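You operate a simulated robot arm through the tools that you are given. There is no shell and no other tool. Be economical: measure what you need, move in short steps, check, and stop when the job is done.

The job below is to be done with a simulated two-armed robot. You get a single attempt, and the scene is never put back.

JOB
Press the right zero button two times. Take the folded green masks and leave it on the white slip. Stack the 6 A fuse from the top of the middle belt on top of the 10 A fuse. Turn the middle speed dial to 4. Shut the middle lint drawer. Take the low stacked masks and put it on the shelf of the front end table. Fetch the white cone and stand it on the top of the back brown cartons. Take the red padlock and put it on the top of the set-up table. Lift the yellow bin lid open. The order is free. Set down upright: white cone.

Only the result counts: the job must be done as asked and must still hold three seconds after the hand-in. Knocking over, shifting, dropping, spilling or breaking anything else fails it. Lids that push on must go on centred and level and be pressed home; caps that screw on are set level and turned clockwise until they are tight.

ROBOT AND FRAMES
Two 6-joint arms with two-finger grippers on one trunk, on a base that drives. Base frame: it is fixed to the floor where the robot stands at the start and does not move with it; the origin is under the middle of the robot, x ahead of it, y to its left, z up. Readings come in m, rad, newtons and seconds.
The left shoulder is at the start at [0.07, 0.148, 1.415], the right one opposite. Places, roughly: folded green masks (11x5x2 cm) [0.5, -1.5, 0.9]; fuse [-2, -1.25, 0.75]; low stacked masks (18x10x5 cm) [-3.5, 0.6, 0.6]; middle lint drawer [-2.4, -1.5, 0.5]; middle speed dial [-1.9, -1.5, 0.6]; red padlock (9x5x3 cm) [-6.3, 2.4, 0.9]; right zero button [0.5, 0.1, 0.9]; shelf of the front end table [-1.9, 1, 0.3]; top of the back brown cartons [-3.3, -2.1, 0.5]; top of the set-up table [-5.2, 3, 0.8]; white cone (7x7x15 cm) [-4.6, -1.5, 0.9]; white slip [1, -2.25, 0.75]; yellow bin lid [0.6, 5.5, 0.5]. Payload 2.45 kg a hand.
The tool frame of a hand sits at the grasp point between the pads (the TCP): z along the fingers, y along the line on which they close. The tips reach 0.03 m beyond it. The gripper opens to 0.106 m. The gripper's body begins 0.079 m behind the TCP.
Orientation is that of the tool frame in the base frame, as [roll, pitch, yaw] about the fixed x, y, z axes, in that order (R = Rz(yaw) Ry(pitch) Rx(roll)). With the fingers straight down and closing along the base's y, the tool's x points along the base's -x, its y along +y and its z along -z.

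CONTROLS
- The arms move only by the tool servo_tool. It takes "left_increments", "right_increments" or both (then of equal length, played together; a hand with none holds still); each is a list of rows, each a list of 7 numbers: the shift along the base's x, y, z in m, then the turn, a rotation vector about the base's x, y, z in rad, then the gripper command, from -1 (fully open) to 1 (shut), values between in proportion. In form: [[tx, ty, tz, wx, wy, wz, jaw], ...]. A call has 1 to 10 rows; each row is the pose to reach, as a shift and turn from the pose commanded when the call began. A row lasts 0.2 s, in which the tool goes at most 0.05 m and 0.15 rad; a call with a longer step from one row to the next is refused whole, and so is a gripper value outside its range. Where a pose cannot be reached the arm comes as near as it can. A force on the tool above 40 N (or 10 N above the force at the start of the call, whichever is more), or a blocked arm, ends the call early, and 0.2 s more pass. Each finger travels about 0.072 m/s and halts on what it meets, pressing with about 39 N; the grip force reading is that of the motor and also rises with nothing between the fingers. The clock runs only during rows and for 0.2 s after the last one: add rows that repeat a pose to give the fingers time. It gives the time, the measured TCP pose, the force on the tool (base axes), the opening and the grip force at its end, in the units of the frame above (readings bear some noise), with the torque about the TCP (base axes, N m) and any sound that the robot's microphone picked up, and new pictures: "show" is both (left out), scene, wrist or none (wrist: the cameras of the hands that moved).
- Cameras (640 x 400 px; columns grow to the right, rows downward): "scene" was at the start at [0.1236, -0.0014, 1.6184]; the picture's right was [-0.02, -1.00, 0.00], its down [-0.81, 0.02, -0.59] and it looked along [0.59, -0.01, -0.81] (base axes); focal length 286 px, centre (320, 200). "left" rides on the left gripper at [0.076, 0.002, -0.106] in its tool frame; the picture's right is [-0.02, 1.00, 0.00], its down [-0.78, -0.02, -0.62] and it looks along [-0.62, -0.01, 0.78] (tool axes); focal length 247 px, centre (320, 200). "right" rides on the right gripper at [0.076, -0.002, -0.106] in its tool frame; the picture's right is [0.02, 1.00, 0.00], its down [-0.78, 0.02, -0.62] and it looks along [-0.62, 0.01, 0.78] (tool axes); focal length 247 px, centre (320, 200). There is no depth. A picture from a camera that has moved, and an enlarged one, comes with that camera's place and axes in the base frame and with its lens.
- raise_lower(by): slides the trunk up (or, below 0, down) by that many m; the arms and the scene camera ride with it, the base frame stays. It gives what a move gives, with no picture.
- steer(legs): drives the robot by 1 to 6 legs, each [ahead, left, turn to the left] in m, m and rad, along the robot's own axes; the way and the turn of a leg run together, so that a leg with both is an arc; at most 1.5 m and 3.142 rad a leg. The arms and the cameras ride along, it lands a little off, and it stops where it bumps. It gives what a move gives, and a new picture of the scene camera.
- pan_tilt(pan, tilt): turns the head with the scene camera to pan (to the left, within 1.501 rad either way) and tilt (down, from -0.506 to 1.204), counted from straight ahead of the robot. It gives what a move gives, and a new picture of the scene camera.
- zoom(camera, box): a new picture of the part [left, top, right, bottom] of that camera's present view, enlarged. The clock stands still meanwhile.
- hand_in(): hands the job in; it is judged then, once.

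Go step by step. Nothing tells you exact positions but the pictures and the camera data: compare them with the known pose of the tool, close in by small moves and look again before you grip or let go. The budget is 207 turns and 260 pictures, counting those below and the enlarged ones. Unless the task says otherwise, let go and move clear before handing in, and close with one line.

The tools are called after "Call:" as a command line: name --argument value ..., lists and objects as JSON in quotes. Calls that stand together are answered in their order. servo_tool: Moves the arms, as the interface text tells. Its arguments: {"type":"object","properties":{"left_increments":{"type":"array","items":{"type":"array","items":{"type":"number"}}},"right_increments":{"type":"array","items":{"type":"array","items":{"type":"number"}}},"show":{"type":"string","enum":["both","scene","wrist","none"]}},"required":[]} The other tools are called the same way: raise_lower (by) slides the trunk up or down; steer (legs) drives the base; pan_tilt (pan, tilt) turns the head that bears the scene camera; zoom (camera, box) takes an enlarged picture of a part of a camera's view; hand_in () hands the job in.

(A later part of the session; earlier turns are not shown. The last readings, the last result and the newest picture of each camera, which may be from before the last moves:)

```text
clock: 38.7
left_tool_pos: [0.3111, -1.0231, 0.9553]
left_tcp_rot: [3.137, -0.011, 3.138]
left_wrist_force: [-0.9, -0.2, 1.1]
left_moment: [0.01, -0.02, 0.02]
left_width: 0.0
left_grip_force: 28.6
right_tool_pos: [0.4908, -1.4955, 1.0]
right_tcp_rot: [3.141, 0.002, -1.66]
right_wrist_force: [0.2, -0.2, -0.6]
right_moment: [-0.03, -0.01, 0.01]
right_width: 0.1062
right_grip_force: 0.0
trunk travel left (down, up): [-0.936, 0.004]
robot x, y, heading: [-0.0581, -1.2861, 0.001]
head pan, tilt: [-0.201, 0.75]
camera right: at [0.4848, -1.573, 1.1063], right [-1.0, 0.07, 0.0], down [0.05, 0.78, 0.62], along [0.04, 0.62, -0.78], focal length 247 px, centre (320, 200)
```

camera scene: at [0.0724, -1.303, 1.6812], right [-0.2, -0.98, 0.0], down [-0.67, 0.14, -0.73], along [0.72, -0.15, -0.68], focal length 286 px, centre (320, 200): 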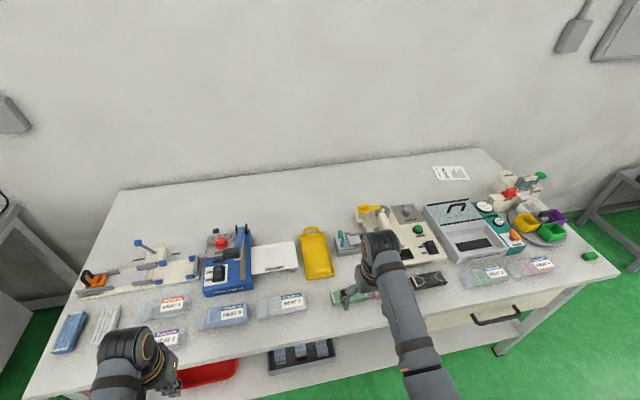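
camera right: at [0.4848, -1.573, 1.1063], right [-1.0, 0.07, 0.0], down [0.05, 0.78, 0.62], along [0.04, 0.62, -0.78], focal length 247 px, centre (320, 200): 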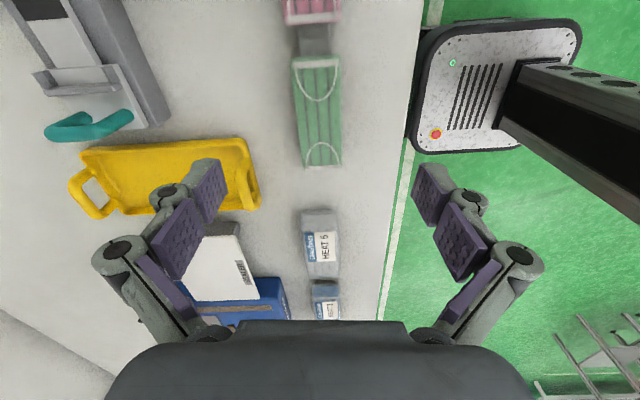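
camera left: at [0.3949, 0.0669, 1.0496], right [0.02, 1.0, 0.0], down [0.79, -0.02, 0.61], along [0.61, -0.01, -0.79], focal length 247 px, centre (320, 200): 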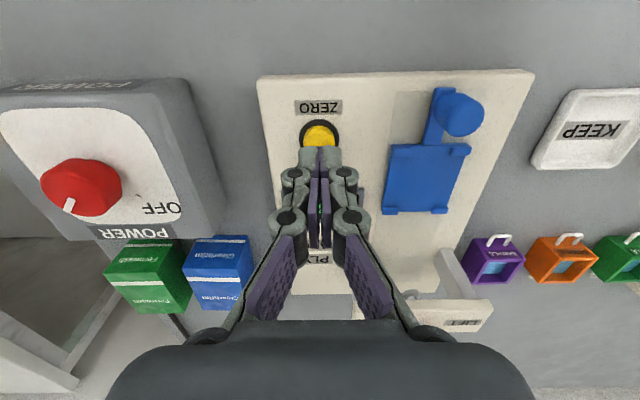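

The pack is at (0.492, -1.48). I align the yaw, move over it and descend most of the way.

Call:
servo_tool --right_increments '[[0.001, 0.008, -0.02, 0, 0, 0.09, -1], [0.001, 0.0155, -0.05, 0, 0, 0.09, -1], [0.001, 0.0155, -0.08, 0, 0, 0.09, -1], [0.001, 0.0155, -0.1, 0, 0, 0.09, -1], [0.001, 0.0155, -0.112, 0, 0, 0.09, -1], [0.001, 0.0155, -0.112, 0, 0, 0.09, -1]]' --show "wrist"

```text
clock: 40.1
left_tool_pos: [0.3108, -1.0224, 0.9545]
left_tcp_rot: [3.138, -0.011, 3.138]
left_wrist_force: [0.1, -0.9, 0.6]
left_moment: [0.02, 0.0, -0.01]
left_width: 0.0
left_grip_force: 28.8
right_tool_pos: [0.4927, -1.4783, 0.8866]
right_tcp_rot: [3.141, 0.002, -1.573]
right_wrist_force: [-1.2, -0.1, 0.2]
right_moment: [0.01, 0.05, 0.01]
right_width: 0.106
right_grip_force: 0.1
trunk travel left (down, up): [-0.936, 0.004]
robot x, y, heading: [-0.0556, -1.2844, -0.002]
head pan, tilt: [-0.201, 0.75]
camera right: at [0.4933, -1.5565, 0.993], right [-1.0, -0.02, 0.0], down [-0.02, 0.78, 0.62], along [-0.01, 0.62, -0.78], focal length 247 px, centre (320, 200)
```

right: 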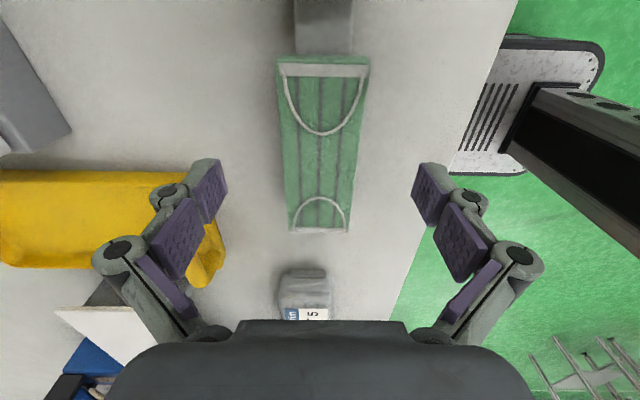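

The far finger is close to the yellow tray, so I narrow the opening first, then go down and grip.

Call:
servo_tool --right_increments '[[0, 0, 0, 0, 0, 0, -0.32], [0, 0, 0, 0, 0, 0, -0.32], [0, 0, -0.006, 0, 0, 0, -0.32], [0, 0, -0.01, 0, 0, 0, -0.32], [0, 0, -0.01, 0, 0, 0, -0.32]]' --show "wrist"

```text
clock: 41.3
left_tool_pos: [0.3123, -1.0228, 0.9566]
left_tcp_rot: [3.138, -0.012, 3.137]
left_wrist_force: [0.4, 0.1, -0.1]
left_moment: [-0.03, -0.02, -0.01]
left_width: 0.0001
left_grip_force: 28.6
right_tool_pos: [0.4923, -1.4802, 0.8767]
right_tcp_rot: [3.139, 0.001, -1.572]
right_wrist_force: [0.0, 0.4, -0.1]
right_moment: [0.02, 0.01, 0.0]
right_width: 0.0698
right_grip_force: 0.0
trunk travel left (down, up): [-0.936, 0.004]
robot x, y, heading: [-0.055, -1.2828, -0.005]
head pan, tilt: [-0.201, 0.75]
camera right: at [0.4926, -1.5566, 0.9833], right [-1.0, -0.02, 0.0], down [-0.02, 0.78, 0.62], along [-0.01, 0.62, -0.78], focal length 247 px, centre (320, 200)
```

right: 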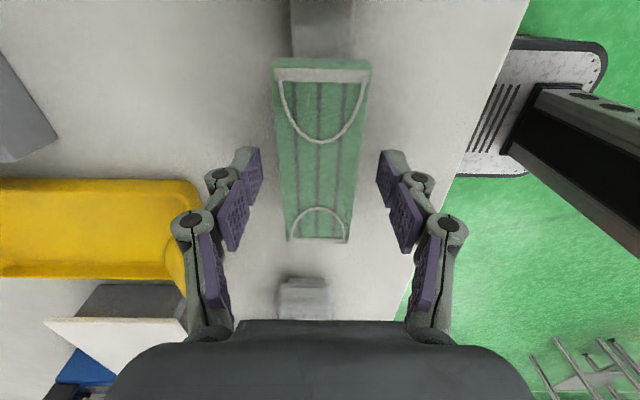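

Call:
servo_tool --right_increments '[[0, 0, -0.002, 0, 0, 0, 0.1], [0, 0, -0.002, 0, 0, 0, 0.5], [0, 0, -0.002, 0, 0, 0, 0.5], [0, 0, -0.002, 0, 0, 0, 0.5]]' --show "none"

Call:
servo_tool --right_increments '[[0, 0, 0.03, 0, 0, 0, 0.5], [0, 0, 0.07, 0, 0, 0, 0.5], [0, 0, 0.1, 0, 0, 0, 0.5]]' --show "wrist"

```text
clock: 42.3
left_tool_pos: [0.3124, -1.0227, 0.9557]
left_tcp_rot: [3.137, -0.013, 3.139]
left_wrist_force: [0.2, 0.3, -0.1]
left_moment: [-0.02, -0.01, 0.02]
left_width: 0.0001
left_grip_force: 28.1
right_tool_pos: [0.4914, -1.4792, 0.8737]
right_tcp_rot: [3.141, 0.001, -1.574]
right_wrist_force: [0.6, 0.2, 0.9]
right_moment: [-0.01, -0.04, -0.02]
right_width: 0.0418
right_grip_force: 38.4
trunk travel left (down, up): [-0.936, 0.004]
robot x, y, heading: [-0.0557, -1.2861, -0.001]
head pan, tilt: [-0.201, 0.75]
```

```text
clock: 43.1
left_tool_pos: [0.3116, -1.0219, 0.956]
left_tcp_rot: [3.14, -0.012, 3.137]
left_wrist_force: [0.4, -0.1, 0.5]
left_moment: [-0.01, -0.03, 0.03]
left_width: 0.0
left_grip_force: 28.8
right_tool_pos: [0.4914, -1.4786, 0.9728]
right_tcp_rot: [3.14, 0.001, -1.574]
right_wrist_force: [-0.2, 0.5, -0.3]
right_moment: [-0.05, -0.02, 0.0]
right_width: 0.0418
right_grip_force: 39.3
trunk travel left (down, up): [-0.936, 0.004]
robot x, y, heading: [-0.0605, -1.2892, 0.001]
head pan, tilt: [-0.201, 0.75]
camera right: at [0.4925, -1.5559, 1.0805], right [-1.0, -0.02, 0.0], down [-0.01, 0.78, 0.62], along [-0.01, 0.62, -0.78], focal length 247 px, centre (320, 200)
```

right: 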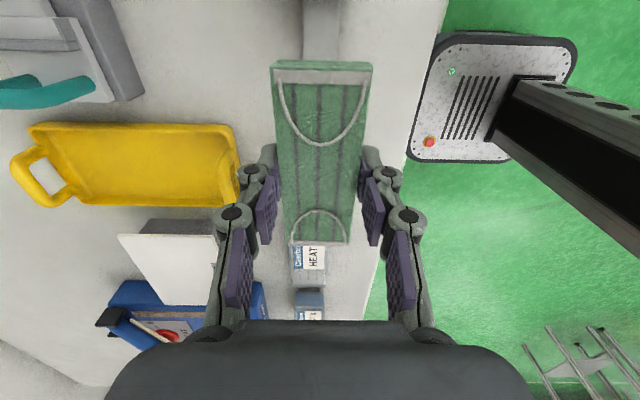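

The green pack is held. I retract the hand a bit, then drive round to the right end of the bench, where the slip can be reached.

Call:
servo_tool --right_increments '[[-0.03, 0, 0.01, 0, 0, 0, 0.5], [-0.06, 0, 0.015, 0, 0, 0, 0.5], [-0.09, 0, 0.015, 0, 0, 0, 0.5], [-0.11, 0, 0.015, 0, 0, 0, 0.5]]' --show "none"

Call:
steer --legs '[[-0.45, 0, 0], [0, -1.45, 0], [0, -0.2, 0], [0, 0, 1.571]]'

Call:
pan_tilt --pan -0.6 --tilt 0.6

```text
clock: 44.1
left_tool_pos: [0.311, -1.023, 0.9552]
left_tcp_rot: [3.138, -0.011, 3.139]
left_wrist_force: [-0.4, 0.9, 0.4]
left_moment: [0.0, -0.02, 0.05]
left_width: 0.0
left_grip_force: 29.1
right_tool_pos: [0.3802, -1.4794, 0.9906]
right_tcp_rot: [3.142, 0.001, -1.573]
right_wrist_force: [-0.3, 0.8, 0.4]
right_moment: [0.0, 0.0, 0.02]
right_width: 0.0419
right_grip_force: 39.4
trunk travel left (down, up): [-0.936, 0.004]
robot x, y, heading: [-0.0585, -1.2887, -0.003]
head pan, tilt: [-0.201, 0.75]
```

```text
clock: 58.5
left_tool_pos: [-0.7598, -2.5562, 0.9551]
left_tcp_rot: [3.138, -0.011, -1.59]
left_wrist_force: [0.2, 0.5, -1.0]
left_moment: [-0.01, 0.01, -0.02]
left_width: 0.0
left_grip_force: 28.6
right_tool_pos: [-0.3014, -2.4947, 0.9904]
right_tcp_rot: [3.14, 0.002, -0.018]
right_wrist_force: [0.3, -0.3, 0.0]
right_moment: [0.03, -0.02, 0.04]
right_width: 0.0421
right_grip_force: 39.0
trunk travel left (down, up): [-0.936, 0.004]
robot x, y, heading: [-0.5001, -2.9269, 1.552]
head pan, tilt: [-0.201, 0.75]
camera scene: at [-0.4829, -2.7982, 1.681], right [0.98, -0.22, 0.0], down [-0.15, -0.67, -0.73], along [0.16, 0.71, -0.68], focal length 286 px, centre (320, 200)
```

scene: 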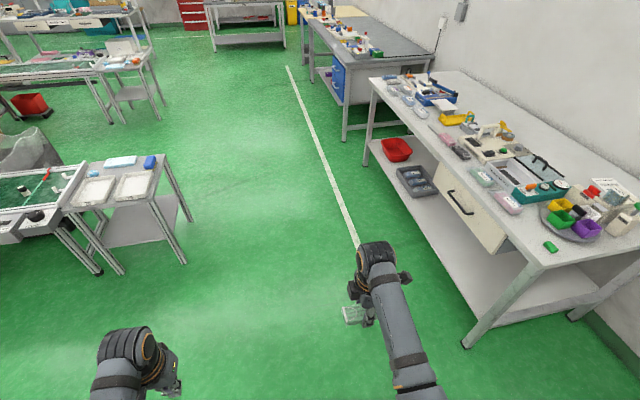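

```text
clock: 59.4
left_tool_pos: [-0.7601, -2.556, 0.9555]
left_tcp_rot: [3.138, -0.012, -1.589]
left_wrist_force: [-0.6, -0.2, 0.0]
left_moment: [0.04, 0.02, -0.02]
left_width: 0.0001
left_grip_force: 28.8
right_tool_pos: [-0.3025, -2.4934, 0.9898]
right_tcp_rot: [3.14, 0.0, -0.019]
right_wrist_force: [0.2, 0.5, -0.1]
right_moment: [0.0, 0.01, 0.01]
right_width: 0.0419
right_grip_force: 38.6
trunk travel left (down, up): [-0.936, 0.004]
robot x, y, heading: [-0.5045, -2.928, 1.55]
head pan, tilt: [-0.6, 0.6]
camera scene: at [-0.4501, -2.8071, 1.6938], right [0.81, -0.58, 0.0], down [-0.33, -0.46, -0.82], along [0.48, 0.67, -0.57], focal length 286 px, centre (320, 200)
```

scene: 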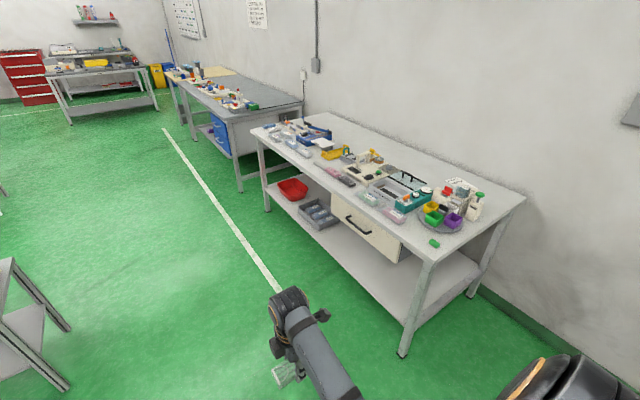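

The bench ends at y≈-2.41. I strafe right to x≈0.88 staying clear, then look at the slip.

Call:
steer --legs '[[0, -1.38, 0.02]]'

Call:
pan_tilt --pan -0.1 --tilt 0.75

```text
clock: 66.3
left_tool_pos: [0.6087, -2.5621, 0.9543]
left_tcp_rot: [3.138, -0.013, -1.546]
left_wrist_force: [0.8, -0.2, -0.2]
left_moment: [0.0, 0.04, 0.02]
left_width: 0.0002
left_grip_force: 28.4
right_tool_pos: [1.0624, -2.4814, 0.9907]
right_tcp_rot: [3.14, 0.0, 0.026]
right_wrist_force: [-1.2, 0.7, 0.3]
right_moment: [0.02, 0.0, 0.01]
right_width: 0.0418
right_grip_force: 39.1
trunk travel left (down, up): [-0.936, 0.004]
robot x, y, heading: [0.8829, -2.9252, 1.599]
head pan, tilt: [-0.6, 0.6]
camera scene: at [0.9287, -2.8001, 1.6939], right [0.84, -0.54, 0.0], down [-0.31, -0.47, -0.83], along [0.45, 0.69, -0.56], focal length 286 px, centre (320, 200)
```

scene: 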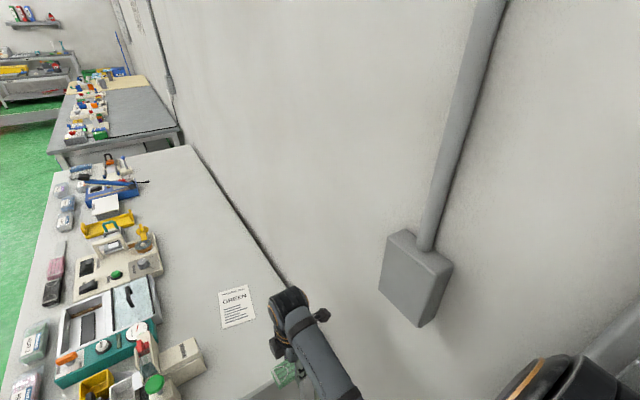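

```text
clock: 67.2
left_tool_pos: [0.6082, -2.5633, 0.9551]
left_tcp_rot: [3.138, -0.012, -1.546]
left_wrist_force: [0.7, 0.2, -0.1]
left_moment: [0.0, 0.0, 0.01]
left_width: 0.0
left_grip_force: 28.3
right_tool_pos: [1.0621, -2.4806, 0.9904]
right_tcp_rot: [3.14, 0.001, 0.025]
right_wrist_force: [-0.1, 0.6, -0.7]
right_moment: [0.0, 0.02, 0.0]
right_width: 0.0419
right_grip_force: 38.6
trunk travel left (down, up): [-0.936, 0.004]
robot x, y, heading: [0.8816, -2.9229, 1.601]
head pan, tilt: [-0.099, 0.75]
camera scene: at [0.8876, -2.7917, 1.681], right [1.0, -0.07, 0.0], down [-0.05, -0.68, -0.73], along [0.05, 0.73, -0.68], focal length 286 px, centre (320, 200)
```

scene: 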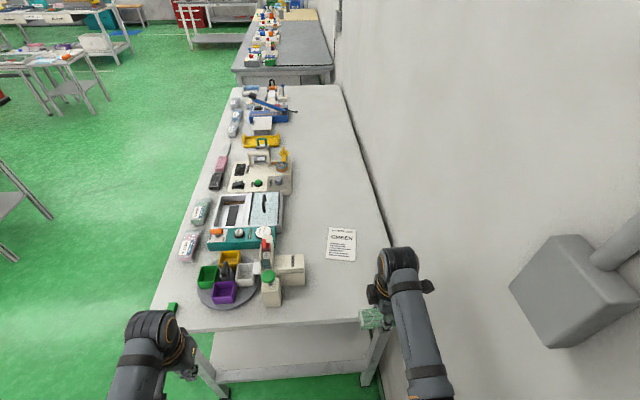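

The GREEN slip centre is (1.01, -2.135). I swing the left hand out of the carousel's way and drive forward.

Call:
servo_tool --left_increments '[[-0.03, -0.025, 0, 0, 0, 0, 1], [-0.06, -0.05, 0, 0, 0, 0, 1], [-0.09, -0.075, 0, 0, 0, 0, 1], [-0.12, -0.1, 0, 0, 0, 0, 1], [-0.15, -0.12, 0, 0, 0, 0, 1]]' --show "none"

```text
clock: 68.4
left_tool_pos: [0.4588, -2.6817, 0.9559]
left_tcp_rot: [3.141, -0.012, -1.543]
left_wrist_force: [0.1, -0.5, -0.2]
left_moment: [-0.05, -0.06, 0.02]
left_width: 0.0
left_grip_force: 28.3
right_tool_pos: [1.062, -2.4811, 0.9893]
right_tcp_rot: [3.139, -0.002, 0.027]
right_wrist_force: [-0.3, -0.1, -0.9]
right_moment: [-0.03, -0.01, 0.0]
right_width: 0.0418
right_grip_force: 39.4
trunk travel left (down, up): [-0.936, 0.004]
robot x, y, heading: [0.8773, -2.9221, 1.595]
head pan, tilt: [-0.099, 0.75]
```

Call:
steer --legs '[[0.27, 0, -0.028]]'

Call:
servo_tool --right_increments '[[0, 0, 0, 0, 0, -0.15, 0.5], [0, 0.01, 0, 0, 0, -0.3, 0.5], [0, 0.02, 0, 0, 0, -0.45, 0.5], [-0.01, 0.03, 0, 0, 0, -0.6, 0.5], [-0.01, 0.03, 0, 0, 0, -0.75, 0.5], [-0.02, 0.03, 0, 0, 0, -0.9, 0.5], [-0.02, 0.03, 0, 0, 0, -1.05, 0.5], [-0.03, 0.03, 0, 0, 0, -1.2, 0.5], [-0.03, 0.03, 0, 0, 0, -1.35, 0.5], [-0.03, 0.03, 0, 0, 0, -1.5, 0.5]]'

```text
clock: 70.3
left_tool_pos: [0.4632, -2.3988, 0.9563]
left_tcp_rot: [3.137, -0.01, -1.576]
left_wrist_force: [-0.6, -0.2, 0.4]
left_moment: [0.04, -0.01, 0.0]
left_width: 0.0
left_grip_force: 28.9
right_tool_pos: [1.0741, -2.2178, 0.9916]
right_tcp_rot: [3.141, -0.001, -0.004]
right_wrist_force: [0.0, 0.0, -0.2]
right_moment: [0.02, 0.01, -0.01]
right_width: 0.0419
right_grip_force: 38.8
trunk travel left (down, up): [-0.936, 0.004]
robot x, y, heading: [0.879, -2.6543, 1.564]
head pan, tilt: [-0.099, 0.75]
camera scene: at [0.8885, -2.524, 1.6812], right [0.99, -0.1, 0.0], down [-0.07, -0.68, -0.73], along [0.08, 0.73, -0.68], focal length 286 px, centre (320, 200)
```

scene: 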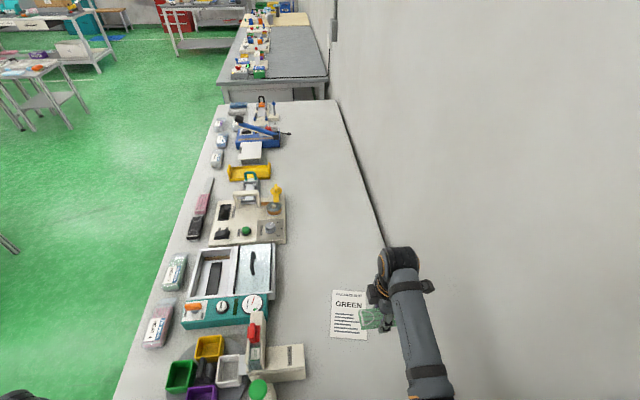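

```text
clock: 72.5
left_tool_pos: [0.4636, -2.3988, 0.9566]
left_tcp_rot: [3.139, -0.012, -1.577]
left_wrist_force: [-1.1, 0.3, 0.1]
left_moment: [0.0, 0.01, -0.02]
left_width: 0.0
left_grip_force: 28.9
right_tool_pos: [1.0432, -2.1877, 0.9895]
right_tcp_rot: [3.139, 0.001, -1.508]
right_wrist_force: [0.5, -0.7, 0.1]
right_moment: [0.0, -0.01, -0.03]
right_width: 0.0419
right_grip_force: 39.5
trunk travel left (down, up): [-0.936, 0.004]
robot x, y, heading: [0.8812, -2.6538, 1.561]
head pan, tilt: [-0.099, 0.75]
camera scene: at [0.8889, -2.5213, 1.681], right [0.99, -0.1, 0.0], down [-0.07, -0.68, -0.73], along [0.08, 0.73, -0.68], focal length 286 px, centre (320, 200)
camera right: at [1.0497, -2.2636, 1.0967], right [-1.0, -0.09, 0.0], down [-0.07, 0.78, 0.62], along [-0.05, 0.62, -0.78], focal length 247 px, centre (320, 200)
```

scene: 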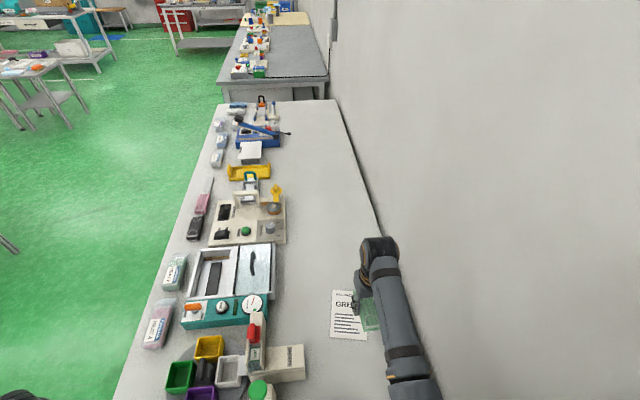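
right: 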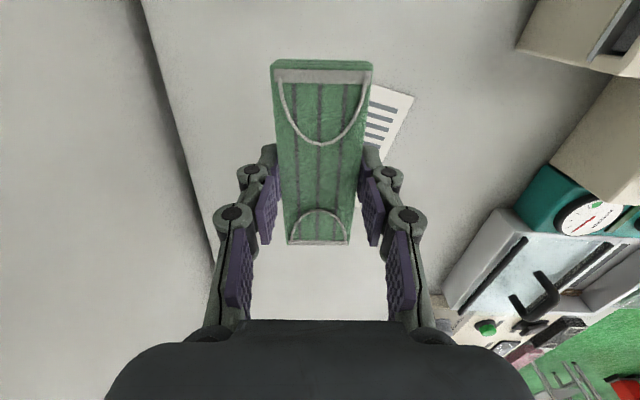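

Slip is centred about (1.018, -2.133), turned slightly. I align and lower the pack onto it.

Call:
servo_tool --right_increments '[[-0.012, 0.03, 0, 0, 0, -0.1, 0.5], [-0.025, 0.055, 0, 0, 0, -0.2, 0.5], [-0.025, 0.055, -0.03, 0, 0, -0.2, 0.5], [-0.025, 0.055, -0.06, 0, 0, -0.2, 0.5], [-0.025, 0.055, -0.06, 0, 0, -0.2, 0.5]]'

```text
clock: 73.8
left_tool_pos: [0.4632, -2.3976, 0.9567]
left_tcp_rot: [3.139, -0.012, -1.578]
left_wrist_force: [1.0, -0.4, 0.7]
left_moment: [-0.01, 0.02, -0.02]
left_width: 0.0
left_grip_force: 28.2
right_tool_pos: [1.0199, -2.1299, 0.9298]
right_tcp_rot: [3.141, 0.001, -1.705]
right_wrist_force: [0.0, 0.1, 0.3]
right_moment: [-0.02, 0.0, 0.0]
right_width: 0.0419
right_grip_force: 39.2
trunk travel left (down, up): [-0.936, 0.004]
robot x, y, heading: [0.8785, -2.6569, 1.565]
head pan, tilt: [-0.099, 0.75]
camera scene: at [0.8881, -2.5207, 1.6809], right [0.99, -0.1, 0.0], down [-0.07, -0.68, -0.73], along [0.08, 0.73, -0.68], focal length 286 px, centre (320, 200)
camera right: at [1.0103, -2.2076, 1.0363], right [-0.99, 0.11, 0.0], down [0.09, 0.78, 0.62], along [0.07, 0.62, -0.78], focal length 247 px, centre (320, 200)
```

scene: 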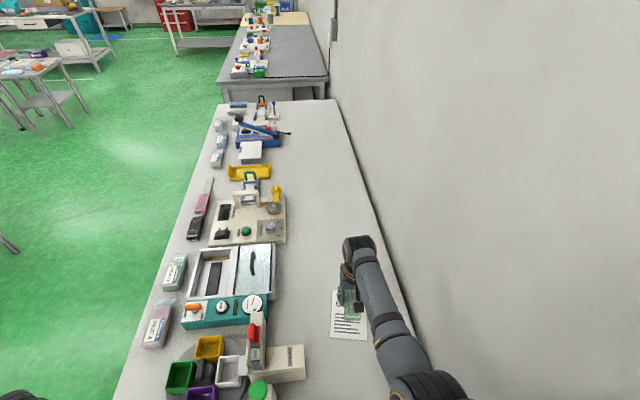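
right: 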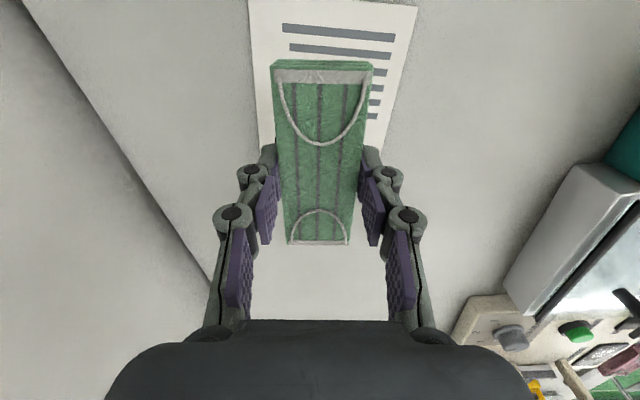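

Call:
servo_tool --right_increments '[[-0.006, -0.004, -0.03, 0, 0, -0.03, 0.5], [-0.006, -0.004, -0.045, 0, 0, -0.03, 0.5], [-0.006, -0.004, -0.052, 0, 0, -0.03, 0.5], [-0.006, -0.004, -0.055, 0, 0, -0.03, 0.5], [-0.006, -0.004, -0.055, 0, 0, -0.03, 0.5]]' --show "none"

Call:
servo_tool --right_increments '[[0, 0, 0, 0, 0, 0, 0.2], [0, 0, 0, 0, 0, 0, 0.0], [0, 0, 0, 0, 0, 0, -0.3], [0, 0, 0.03, 0, 0, 0, -0.3], [0, 0, 0.07, 0, 0, 0, -0.3], [0, 0, 0.11, 0, 0, 0, -0.3]]' --show "wrist"

```text
clock: 75.0
left_tool_pos: [0.4643, -2.3973, 0.9561]
left_tcp_rot: [3.137, -0.012, -1.579]
left_wrist_force: [-0.4, 0.3, 0.2]
left_moment: [0.0, 0.0, 0.02]
left_width: 0.0
left_grip_force: 28.6
right_tool_pos: [1.0129, -2.1349, 0.8749]
right_tcp_rot: [-3.141, 0.001, -1.735]
right_wrist_force: [-0.1, 0.5, -1.8]
right_moment: [-0.01, -0.02, 0.01]
right_width: 0.0421
right_grip_force: 39.1
trunk travel left (down, up): [-0.936, 0.004]
robot x, y, heading: [0.8788, -2.6545, 1.569]
head pan, tilt: [-0.099, 0.75]
```

```text
clock: 76.3
left_tool_pos: [0.4629, -2.3984, 0.9559]
left_tcp_rot: [3.139, -0.012, -1.578]
left_wrist_force: [-0.2, -0.1, -0.7]
left_moment: [0.01, -0.01, -0.03]
left_width: 0.0
left_grip_force: 28.2
right_tool_pos: [1.017, -2.1348, 0.9852]
right_tcp_rot: [-3.134, 0.001, -1.737]
right_wrist_force: [-0.5, -0.3, 0.7]
right_moment: [0.03, 0.0, 0.0]
right_width: 0.0687
right_grip_force: 0.0
trunk travel left (down, up): [-0.936, 0.004]
robot x, y, heading: [0.8797, -2.6547, 1.564]
head pan, tilt: [-0.099, 0.75]
camera right: at [1.0047, -2.2119, 1.092], right [-0.99, 0.14, -0.01], down [0.11, 0.78, 0.62], along [0.09, 0.62, -0.78], focal length 247 px, centre (320, 200)
```

right: 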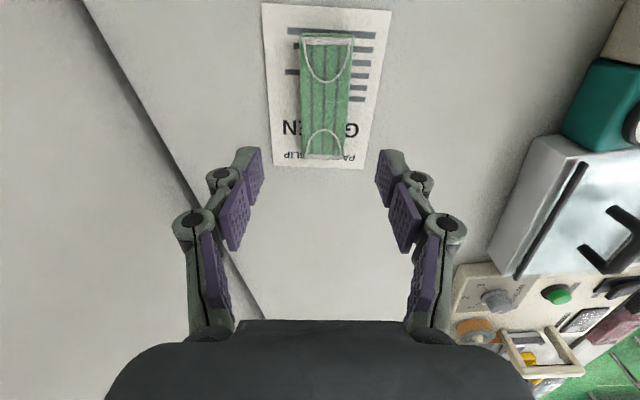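

The pack lies on the slip. Next I back out and head toward the belts at about (-2, -1.3).

Call:
steer --legs '[[-0.35, 0, 0], [0, 1.4, 0], [0, 0, 0.8]]'

Call:
pan_tilt --pan 0.0 --tilt 0.4

```text
clock: 87.3
left_tool_pos: [-0.9861, -3.1381, 0.9553]
left_tcp_rot: [3.138, -0.012, -0.755]
left_wrist_force: [-0.2, 0.3, -0.9]
left_moment: [-0.02, 0.02, 0.0]
left_width: 0.0
left_grip_force: 28.6
right_tool_pos: [-0.8036, -2.5529, 0.9845]
right_tcp_rot: [-3.136, 0.002, -0.915]
right_wrist_force: [-0.5, -0.9, 0.3]
right_moment: [-0.01, 0.0, 0.01]
right_width: 0.0687
right_grip_force: 0.0
trunk travel left (down, up): [-0.936, 0.004]
robot x, y, heading: [-0.5153, -3.0094, 2.39]
head pan, tilt: [-0.099, 0.75]
camera scene: at [-0.6069, -2.9102, 1.681], right [0.75, 0.66, 0.0], down [0.45, -0.51, -0.73], along [-0.48, 0.55, -0.68], focal length 286 px, centre (320, 200)
```

scene: 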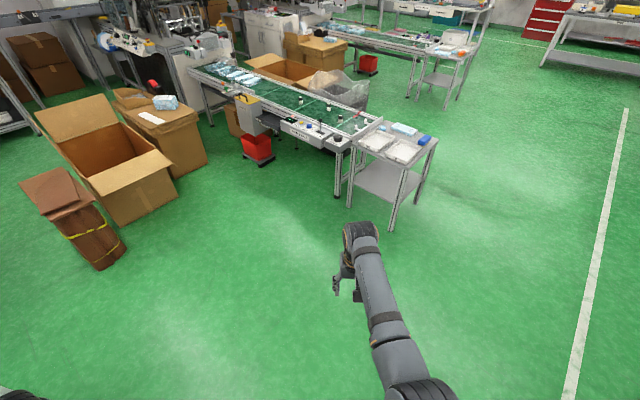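

```text
clock: 88.1
left_tool_pos: [-0.9861, -3.1383, 0.9568]
left_tcp_rot: [3.137, -0.012, -0.755]
left_wrist_force: [-0.6, -0.4, 0.7]
left_moment: [0.02, -0.01, -0.03]
left_width: 0.0
left_grip_force: 28.8
right_tool_pos: [-0.8028, -2.5533, 0.9851]
right_tcp_rot: [-3.134, 0.004, -0.915]
right_wrist_force: [0.4, 0.5, 0.6]
right_moment: [-0.03, 0.0, 0.01]
right_width: 0.0689
right_grip_force: 0.1
trunk travel left (down, up): [-0.936, 0.004]
robot x, y, heading: [-0.5206, -3.0095, 2.387]
head pan, tilt: [0.0, 0.4]
camera scene: at [-0.62, -2.9099, 1.712], right [0.68, 0.73, 0.0], down [0.28, -0.27, -0.92], along [-0.67, 0.63, -0.39], focal length 286 px, centre (320, 200)
```

scene: 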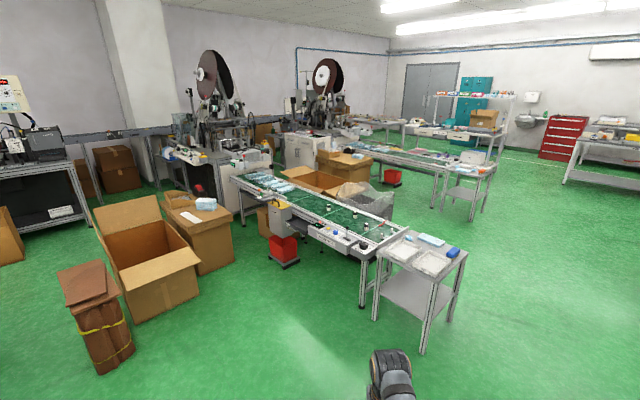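

Call:
zoom --camera "scene" --box '[230, 150, 490, 310]'

Call:
zoom --camera "scene" --box '[60, 90, 320, 260]'

```text
2.46 times, centred on (360, 230) of scene
camera zoom: at [-0.62, -2.9099, 1.712], right [0.68, 0.73, 0.0], down [0.28, -0.27, -0.92], along [-0.67, 0.63, -0.39], focal length 704 px, centre (222, 126)
```

zoom: 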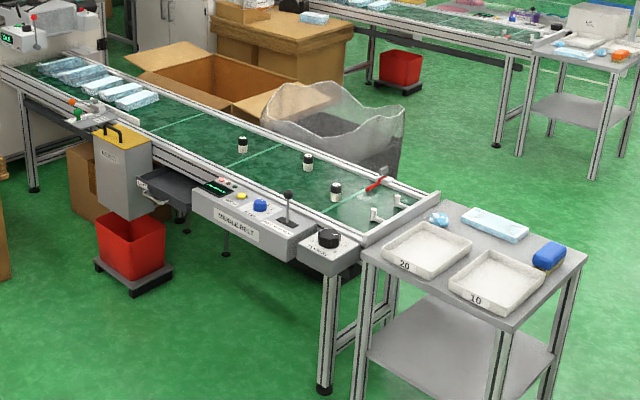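

```text
2.35 times, centred on (190, 175) of scene
camera zoom: at [-0.62, -2.9099, 1.712], right [0.68, 0.73, 0.0], down [0.28, -0.27, -0.92], along [-0.67, 0.63, -0.39], focal length 673 px, centre (626, 259)
```

zoom: 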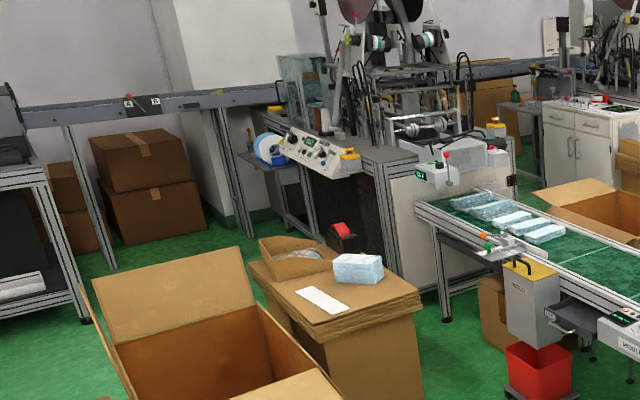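

I see the middle belt (front edge y≈-1.55, along x), its black fuses, speed dial near (-1.72, -1.45, 0.6) and the open lint drawer. I drive in front of it facing +y.

Call:
steer --legs '[[0, 0, -0.817], [0, 1.33, 0], [0.75, 0, 0]]'

Call:
pan_tilt --pan 0.0 --tilt 0.7

```text
clock: 100.7
left_tool_pos: [-2.2902, -2.0025, 0.9573]
left_tcp_rot: [3.139, -0.01, -1.562]
left_wrist_force: [0.1, 0.7, 0.1]
left_moment: [0.02, -0.01, 0.03]
left_width: 0.0
left_grip_force: 29.0
right_tool_pos: [-1.7404, -1.7298, 0.9842]
right_tcp_rot: [-3.136, 0.002, -1.72]
right_wrist_force: [0.8, 0.0, -0.9]
right_moment: [0.0, -0.01, 0.03]
right_width: 0.069
right_grip_force: 0.0
trunk travel left (down, up): [-0.936, 0.004]
robot x, y, heading: [-1.8704, -2.2527, 1.586]
head pan, tilt: [0.0, 0.4]
camera scene: at [-1.8712, -2.1091, 1.7122], right [1.0, 0.01, 0.0], down [0.0, -0.39, -0.92], along [-0.01, 0.92, -0.39], focal length 286 px, centre (320, 200)
```

scene: 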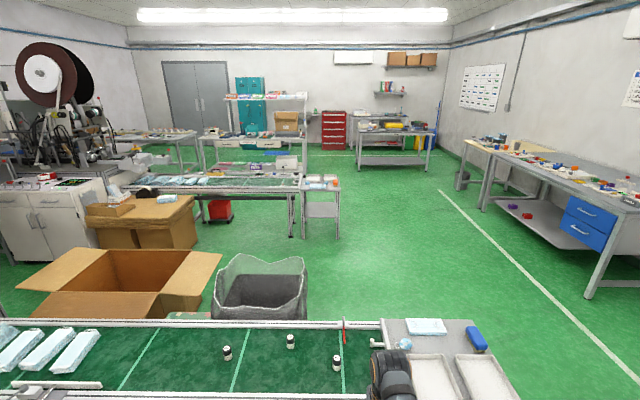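

```text
clock: 101.5
left_tool_pos: [-2.29, -2.0016, 0.9567]
left_tcp_rot: [3.138, -0.012, -1.559]
left_wrist_force: [0.4, 1.0, 0.6]
left_moment: [0.03, 0.02, -0.02]
left_width: 0.0001
left_grip_force: 28.6
right_tool_pos: [-1.7403, -1.7285, 0.9841]
right_tcp_rot: [-3.135, 0.002, -1.719]
right_wrist_force: [0.0, -0.2, -0.6]
right_moment: [0.0, 0.0, 0.01]
right_width: 0.0689
right_grip_force: 0.2
trunk travel left (down, up): [-0.936, 0.004]
robot x, y, heading: [-1.8701, -2.2499, 1.58]
head pan, tilt: [0.0, 0.7]
camera scene: at [-1.8712, -2.1149, 1.6852], right [1.0, 0.01, 0.0], down [0.01, -0.64, -0.77], along [-0.01, 0.77, -0.64], focal length 286 px, centre (320, 200)
```

scene: 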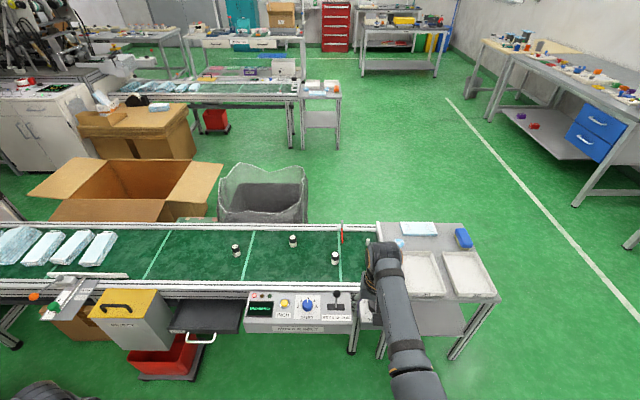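

Call:
zoom --camera "scene" --box '[200, 220, 380, 350]'

Call:
zoom --camera "scene" --box '[60, 250, 260, 390]'

```text
3.08 times, centred on (290, 285) of scene
camera zoom: at [-1.8712, -2.1149, 1.6852], right [1.0, 0.01, 0.0], down [0.01, -0.64, -0.77], along [-0.01, 0.77, -0.64], focal length 880 px, centre (412, -62)
```

zoom: 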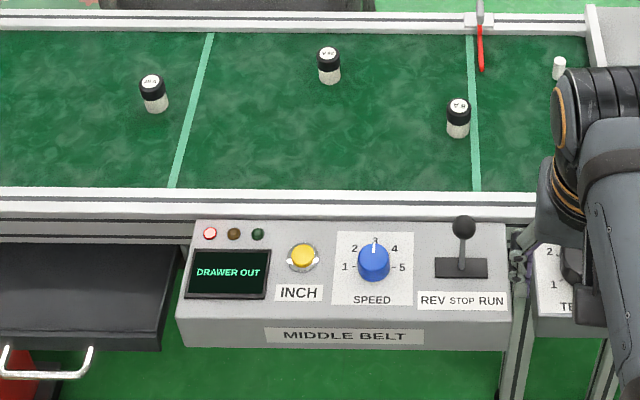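

```text
2.86 times, centred on (160, 320) of scene
camera zoom: at [-1.8712, -2.1149, 1.6852], right [1.0, 0.01, 0.0], down [0.01, -0.64, -0.77], along [-0.01, 0.77, -0.64], focal length 817 px, centre (777, -143)
```

zoom: 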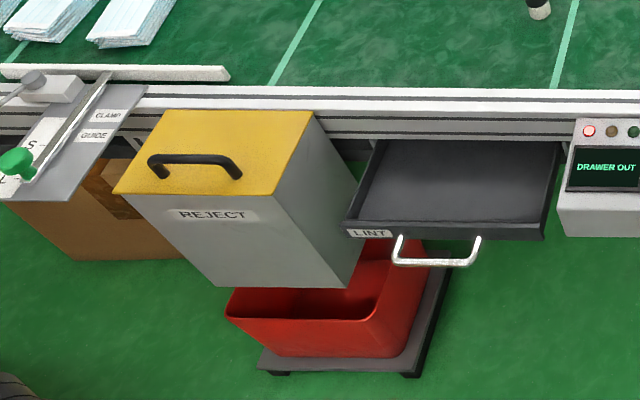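

The blue SPEED dial reads 3; the lint drawer is out. I look more closely at the fuse labels.

Call:
zoom --camera "scene" --box '[225, 225, 275, 265]'

Call:
zoom --camera "scene" --box '[280, 225, 350, 270]'

```text
10.00 times, centred on (250, 245) of scene
camera zoom: at [-1.8712, -2.1149, 1.6852], right [1.0, 0.01, 0.0], down [0.01, -0.64, -0.77], along [-0.01, 0.77, -0.64], focal length 2859 px, centre (1020, -250)
```

zoom: 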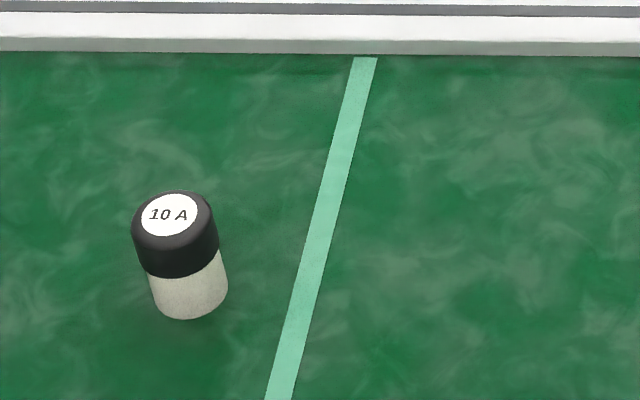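

```text
8.89 times, centred on (315, 248) of scene
camera zoom: at [-1.8712, -2.1149, 1.6852], right [1.0, 0.01, 0.0], down [0.01, -0.64, -0.77], along [-0.01, 0.77, -0.64], focal length 2541 px, centre (364, -222)
```

zoom: 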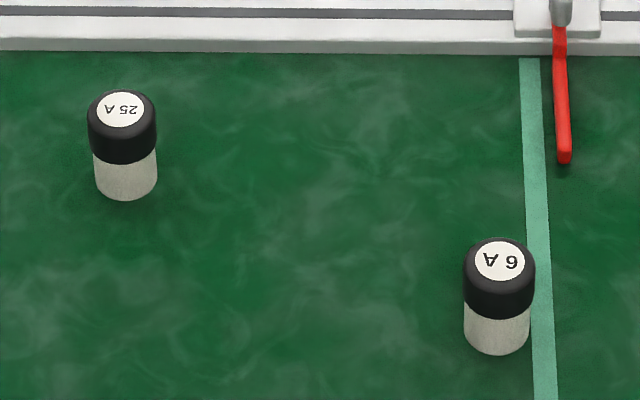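

The 10 A fuse is on the left, the 6 A on the right. I lower the trunk to work at belt height and check with the wrist camera.

Call:
raise_lower --by -0.2

Call:
servo_tool --right_increments '[[-0.01, 0.0, 0.0, 0, 0, 0.07, -0.5], [-0.02, 0.0, 0.0, 0, 0, 0.14, -0.5], [-0.02, 0.02, 0.0, 0, 0, 0.14, -0.5]]'

```text
clock: 103.7
left_tool_pos: [-2.2895, -2.0025, 0.7573]
left_tcp_rot: [3.138, -0.012, -1.562]
left_wrist_force: [0.4, 0.5, -0.7]
left_moment: [-0.01, 0.0, -0.04]
left_width: 0.0
left_grip_force: 28.4
right_tool_pos: [-1.7404, -1.7297, 0.7856]
right_tcp_rot: [-3.136, 0.005, -1.721]
right_wrist_force: [0.6, 0.0, 0.0]
right_moment: [0.03, 0.01, 0.01]
right_width: 0.0694
right_grip_force: 0.0
trunk travel left (down, up): [-0.736, 0.204]
robot x, y, heading: [-1.869, -2.2506, 1.588]
head pan, tilt: [0.0, 0.7]
```

```text
clock: 104.5
left_tool_pos: [-2.2908, -2.0014, 0.7549]
left_tcp_rot: [3.141, -0.013, -1.561]
left_wrist_force: [0.4, 0.0, 0.8]
left_moment: [0.0, -0.03, 0.01]
left_width: 0.0
left_grip_force: 28.3
right_tool_pos: [-1.7642, -1.7074, 0.7848]
right_tcp_rot: [-3.138, 0.003, -1.578]
right_wrist_force: [0.5, 0.0, 0.8]
right_moment: [-0.03, -0.02, -0.01]
right_width: 0.0798
right_grip_force: 0.1
trunk travel left (down, up): [-0.736, 0.204]
robot x, y, heading: [-1.8713, -2.2494, 1.578]
head pan, tilt: [0.0, 0.7]
camera scene: at [-1.8725, -2.1141, 1.4851], right [1.0, 0.01, 0.0], down [0.01, -0.64, -0.76], along [-0.01, 0.76, -0.65], focal length 286 px, centre (320, 200)
camera right: at [-1.7639, -1.7855, 0.8914], right [-1.0, -0.01, 0.0], down [-0.01, 0.78, 0.62], along [-0.01, 0.62, -0.78], focal length 247 px, centre (320, 200)
```

scene: 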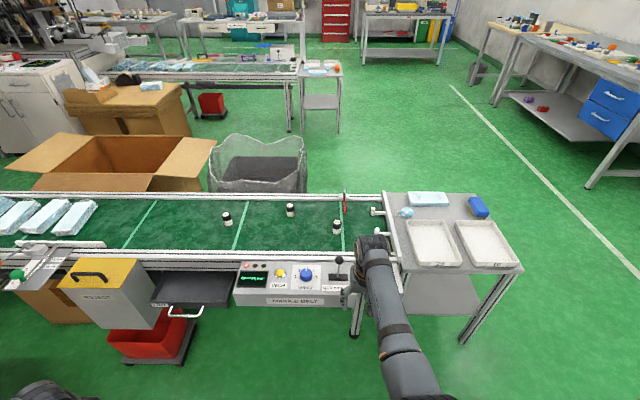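
right: 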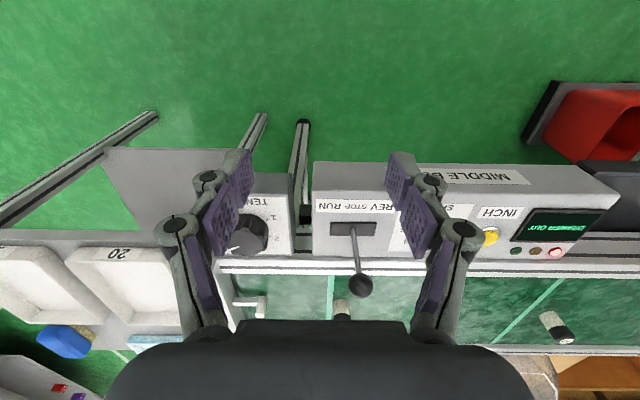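

The belt top is about z 0.61; 6 A near (-1.82, -1.28), dial near (-1.93, -1.52, 0.65). I shift the robot left and forward so that dial and 6 A fuse lie before the right hand.

Call:
steer --legs '[[0, 0.23, -0.01], [0.2, 0, 0]]'

Call:
zoom --camera "right" --box '[0, 0, 640, 400]'

```text
clock: 107.4
left_tool_pos: [-2.5142, -1.802, 0.7558]
left_tcp_rot: [3.14, -0.011, -1.572]
left_wrist_force: [-0.4, 0.5, 0.3]
left_moment: [0.0, 0.01, 0.01]
left_width: 0.0
left_grip_force: 28.6
right_tool_pos: [-1.9814, -1.5162, 0.7846]
right_tcp_rot: [-3.135, 0.004, -1.591]
right_wrist_force: [0.1, 0.3, 0.6]
right_moment: [0.0, -0.02, 0.0]
right_width: 0.0796
right_grip_force: 0.0
trunk travel left (down, up): [-0.736, 0.204]
robot x, y, heading: [-2.0953, -2.0567, 1.571]
head pan, tilt: [0.0, 0.7]
camera scene: at [-2.0967, -1.9209, 1.4853], right [1.0, 0.0, 0.0], down [0.0, -0.64, -0.77], along [0.0, 0.77, -0.64], focal length 286 px, centre (320, 200)
```

scene: 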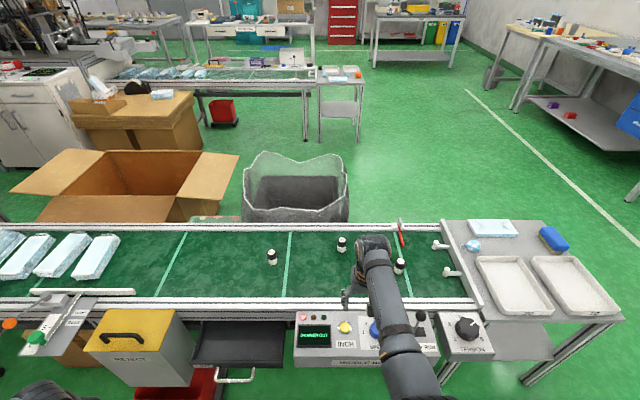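

```text
1.00 times, centred on (320, 200) of right (not enlarged: the box is as wide or as high as the picture)
camera zoom: at [-1.983, -1.5935, 0.891], right [-1.0, 0.0, -0.01], down [0.0, 0.78, 0.62], along [0.01, 0.62, -0.78], focal length 247 px, centre (320, 200)
```

zoom: 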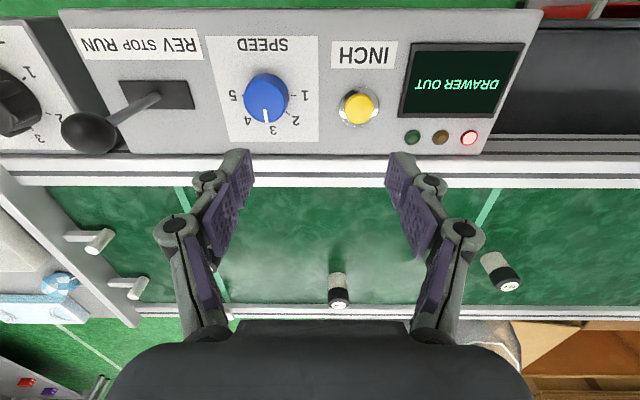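

The wrist view places the dial at about (-1.931, -1.519, ~0.64), with 45° between marks. I move over it.

Call:
servo_tool --right_increments '[[0.025, -0.002, -0.01, 0, 0, 0, -0.3], [0.05, -0.003, -0.03, 0, 0, 0, -0.3], [0.05, -0.003, -0.06, 0, 0, 0, -0.3], [0.05, -0.003, -0.08, 0, 0, 0, -0.3], [0.05, -0.003, -0.08, 0, 0, 0, -0.3]]'

```text
clock: 108.6
left_tool_pos: [-2.5142, -1.8019, 0.7558]
left_tcp_rot: [3.138, -0.012, -1.571]
left_wrist_force: [-0.1, 0.5, -0.9]
left_moment: [0.0, 0.02, 0.0]
left_width: 0.0003
left_grip_force: 28.0
right_tool_pos: [-1.9309, -1.5201, 0.7034]
right_tcp_rot: [-3.134, 0.0, -1.591]
right_wrist_force: [1.0, -0.2, 0.0]
right_moment: [0.02, 0.0, -0.01]
right_width: 0.0689
right_grip_force: 0.1
trunk travel left (down, up): [-0.736, 0.204]
robot x, y, heading: [-2.0947, -2.0528, 1.569]
head pan, tilt: [0.0, 0.7]
camera scene: at [-2.0966, -1.9205, 1.4852], right [1.0, 0.0, 0.0], down [0.0, -0.64, -0.76], along [0.0, 0.76, -0.64], focal length 286 px, centre (320, 200)
camera right: at [-1.9331, -1.5977, 0.8104], right [-1.0, 0.0, -0.01], down [0.0, 0.78, 0.62], along [0.01, 0.62, -0.78], focal length 247 px, centre (320, 200)
```

scene: 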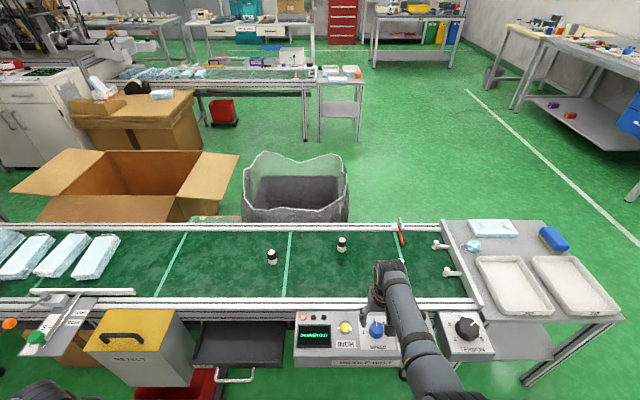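
right: 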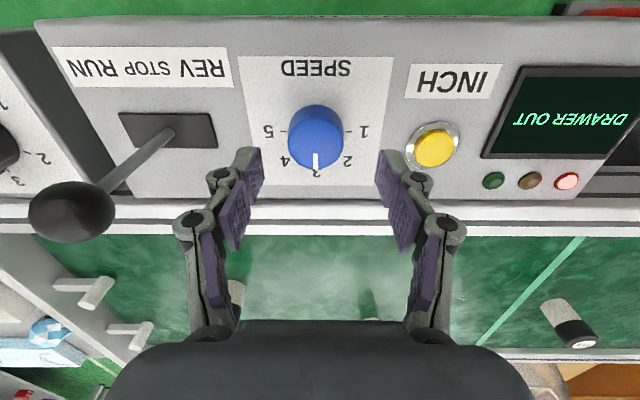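

Call:
servo_tool --right_increments '[[0.002, 0.006, -0.02, 0, 0, 0, -0.3], [0.002, 0.008, -0.04, 0, 0, 0, -0.3], [0.002, 0.008, -0.04, 0, 0, 0, -0.3]]' --show "wrist"

```text
clock: 109.4
left_tool_pos: [-2.5135, -1.8028, 0.7567]
left_tcp_rot: [3.138, -0.011, -1.573]
left_wrist_force: [-0.3, -0.9, 0.8]
left_moment: [0.0, 0.0, 0.0]
left_width: 0.0
left_grip_force: 28.4
right_tool_pos: [-1.9299, -1.5117, 0.6633]
right_tcp_rot: [-3.135, 0.004, -1.594]
right_wrist_force: [-0.8, -0.9, 0.3]
right_moment: [-0.04, 0.04, -0.04]
right_width: 0.0686
right_grip_force: 0.1
trunk travel left (down, up): [-0.736, 0.204]
robot x, y, heading: [-2.096, -2.052, 1.57]
head pan, tilt: [0.0, 0.7]
camera right: at [-1.9313, -1.589, 0.7702], right [-1.0, 0.0, -0.01], down [0.0, 0.78, 0.62], along [0.01, 0.62, -0.78], focal length 247 px, centre (320, 200)
```

right: 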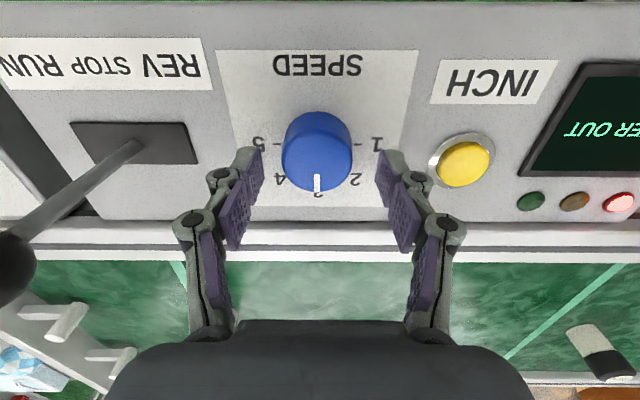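

I centre on the dial (about y -1.521) and close on it.

Call:
servo_tool --right_increments '[[0, -0.009, 0, 0, 0, 0, -0.3], [0, -0.009, 0, 0, 0, 0, 0.0], [0, -0.009, 0, 0, 0, 0, 0.3], [0, -0.009, 0, 0, 0, 0, 0.5], [0, -0.009, 0, 0, 0, 0, 0.5]]' --show "wrist"

```text
clock: 110.6
left_tool_pos: [-2.5131, -1.8021, 0.7555]
left_tcp_rot: [3.139, -0.012, -1.574]
left_wrist_force: [-0.3, 0.1, 0.1]
left_moment: [0.01, 0.0, 0.0]
left_width: 0.0
left_grip_force: 28.3
right_tool_pos: [-1.9279, -1.5205, 0.6642]
right_tcp_rot: [-3.136, 0.004, -1.594]
right_wrist_force: [5.8, 0.4, 3.5]
right_moment: [-0.22, -0.31, 0.02]
right_width: 0.0405
right_grip_force: 45.4
trunk travel left (down, up): [-0.736, 0.204]
robot x, y, heading: [-2.0975, -2.0544, 1.567]
head pan, tilt: [0.0, 0.7]
camera right: at [-1.9299, -1.5979, 0.7702], right [-1.0, 0.0, -0.01], down [0.0, 0.78, 0.62], along [0.01, 0.62, -0.78], focal length 247 px, centre (320, 200)
```

right: 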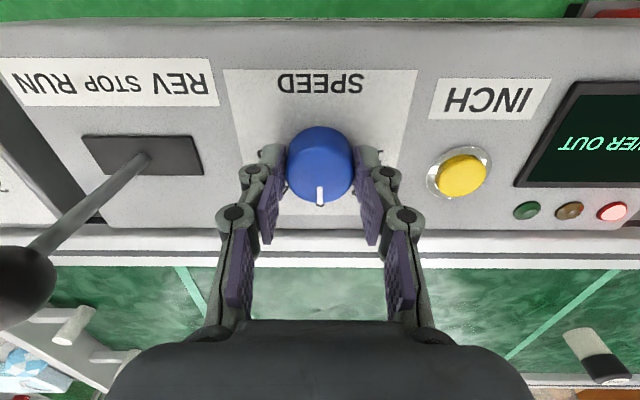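

Gripped. I turn it 45° clockwise.

Call:
servo_tool --right_increments '[[0.002, 0, 0, 0, 0, -0.13, 0.5], [0.002, 0, 0, 0, 0, -0.26, 0.5], [0.002, 0, 0, 0, 0, -0.39, 0.5], [0.002, 0, 0, 0, 0, -0.52, 0.5], [0.002, 0, 0, 0, 0, -0.65, 0.5], [0.002, 0, 0, 0, 0, -0.785, 0.5], [0.002, 0, 0, 0, 0, -0.785, 0.5]]' --show "wrist"

```text
clock: 112.2
left_tool_pos: [-2.5134, -1.8017, 0.755]
left_tcp_rot: [-3.142, -0.012, -1.572]
left_wrist_force: [0.1, -0.5, -0.2]
left_moment: [0.0, -0.01, 0.02]
left_width: 0.0
left_grip_force: 28.5
right_tool_pos: [-1.9295, -1.5187, 0.6651]
right_tcp_rot: [-3.134, 0.0, -2.379]
right_wrist_force: [-11.3, 3.1, -4.4]
right_moment: [0.55, 0.16, 0.0]
right_width: 0.0408
right_grip_force: 45.1
trunk travel left (down, up): [-0.736, 0.204]
robot x, y, heading: [-2.0968, -2.055, 1.573]
head pan, tilt: [0.0, 0.7]
camera right: at [-1.9846, -1.5741, 0.7704], right [-0.71, 0.71, -0.01], down [0.55, 0.56, 0.62], along [0.44, 0.44, -0.78], focal length 247 px, centre (320, 200)
```

right: 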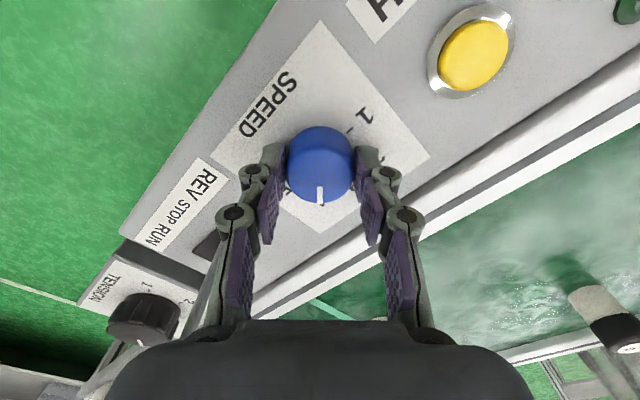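

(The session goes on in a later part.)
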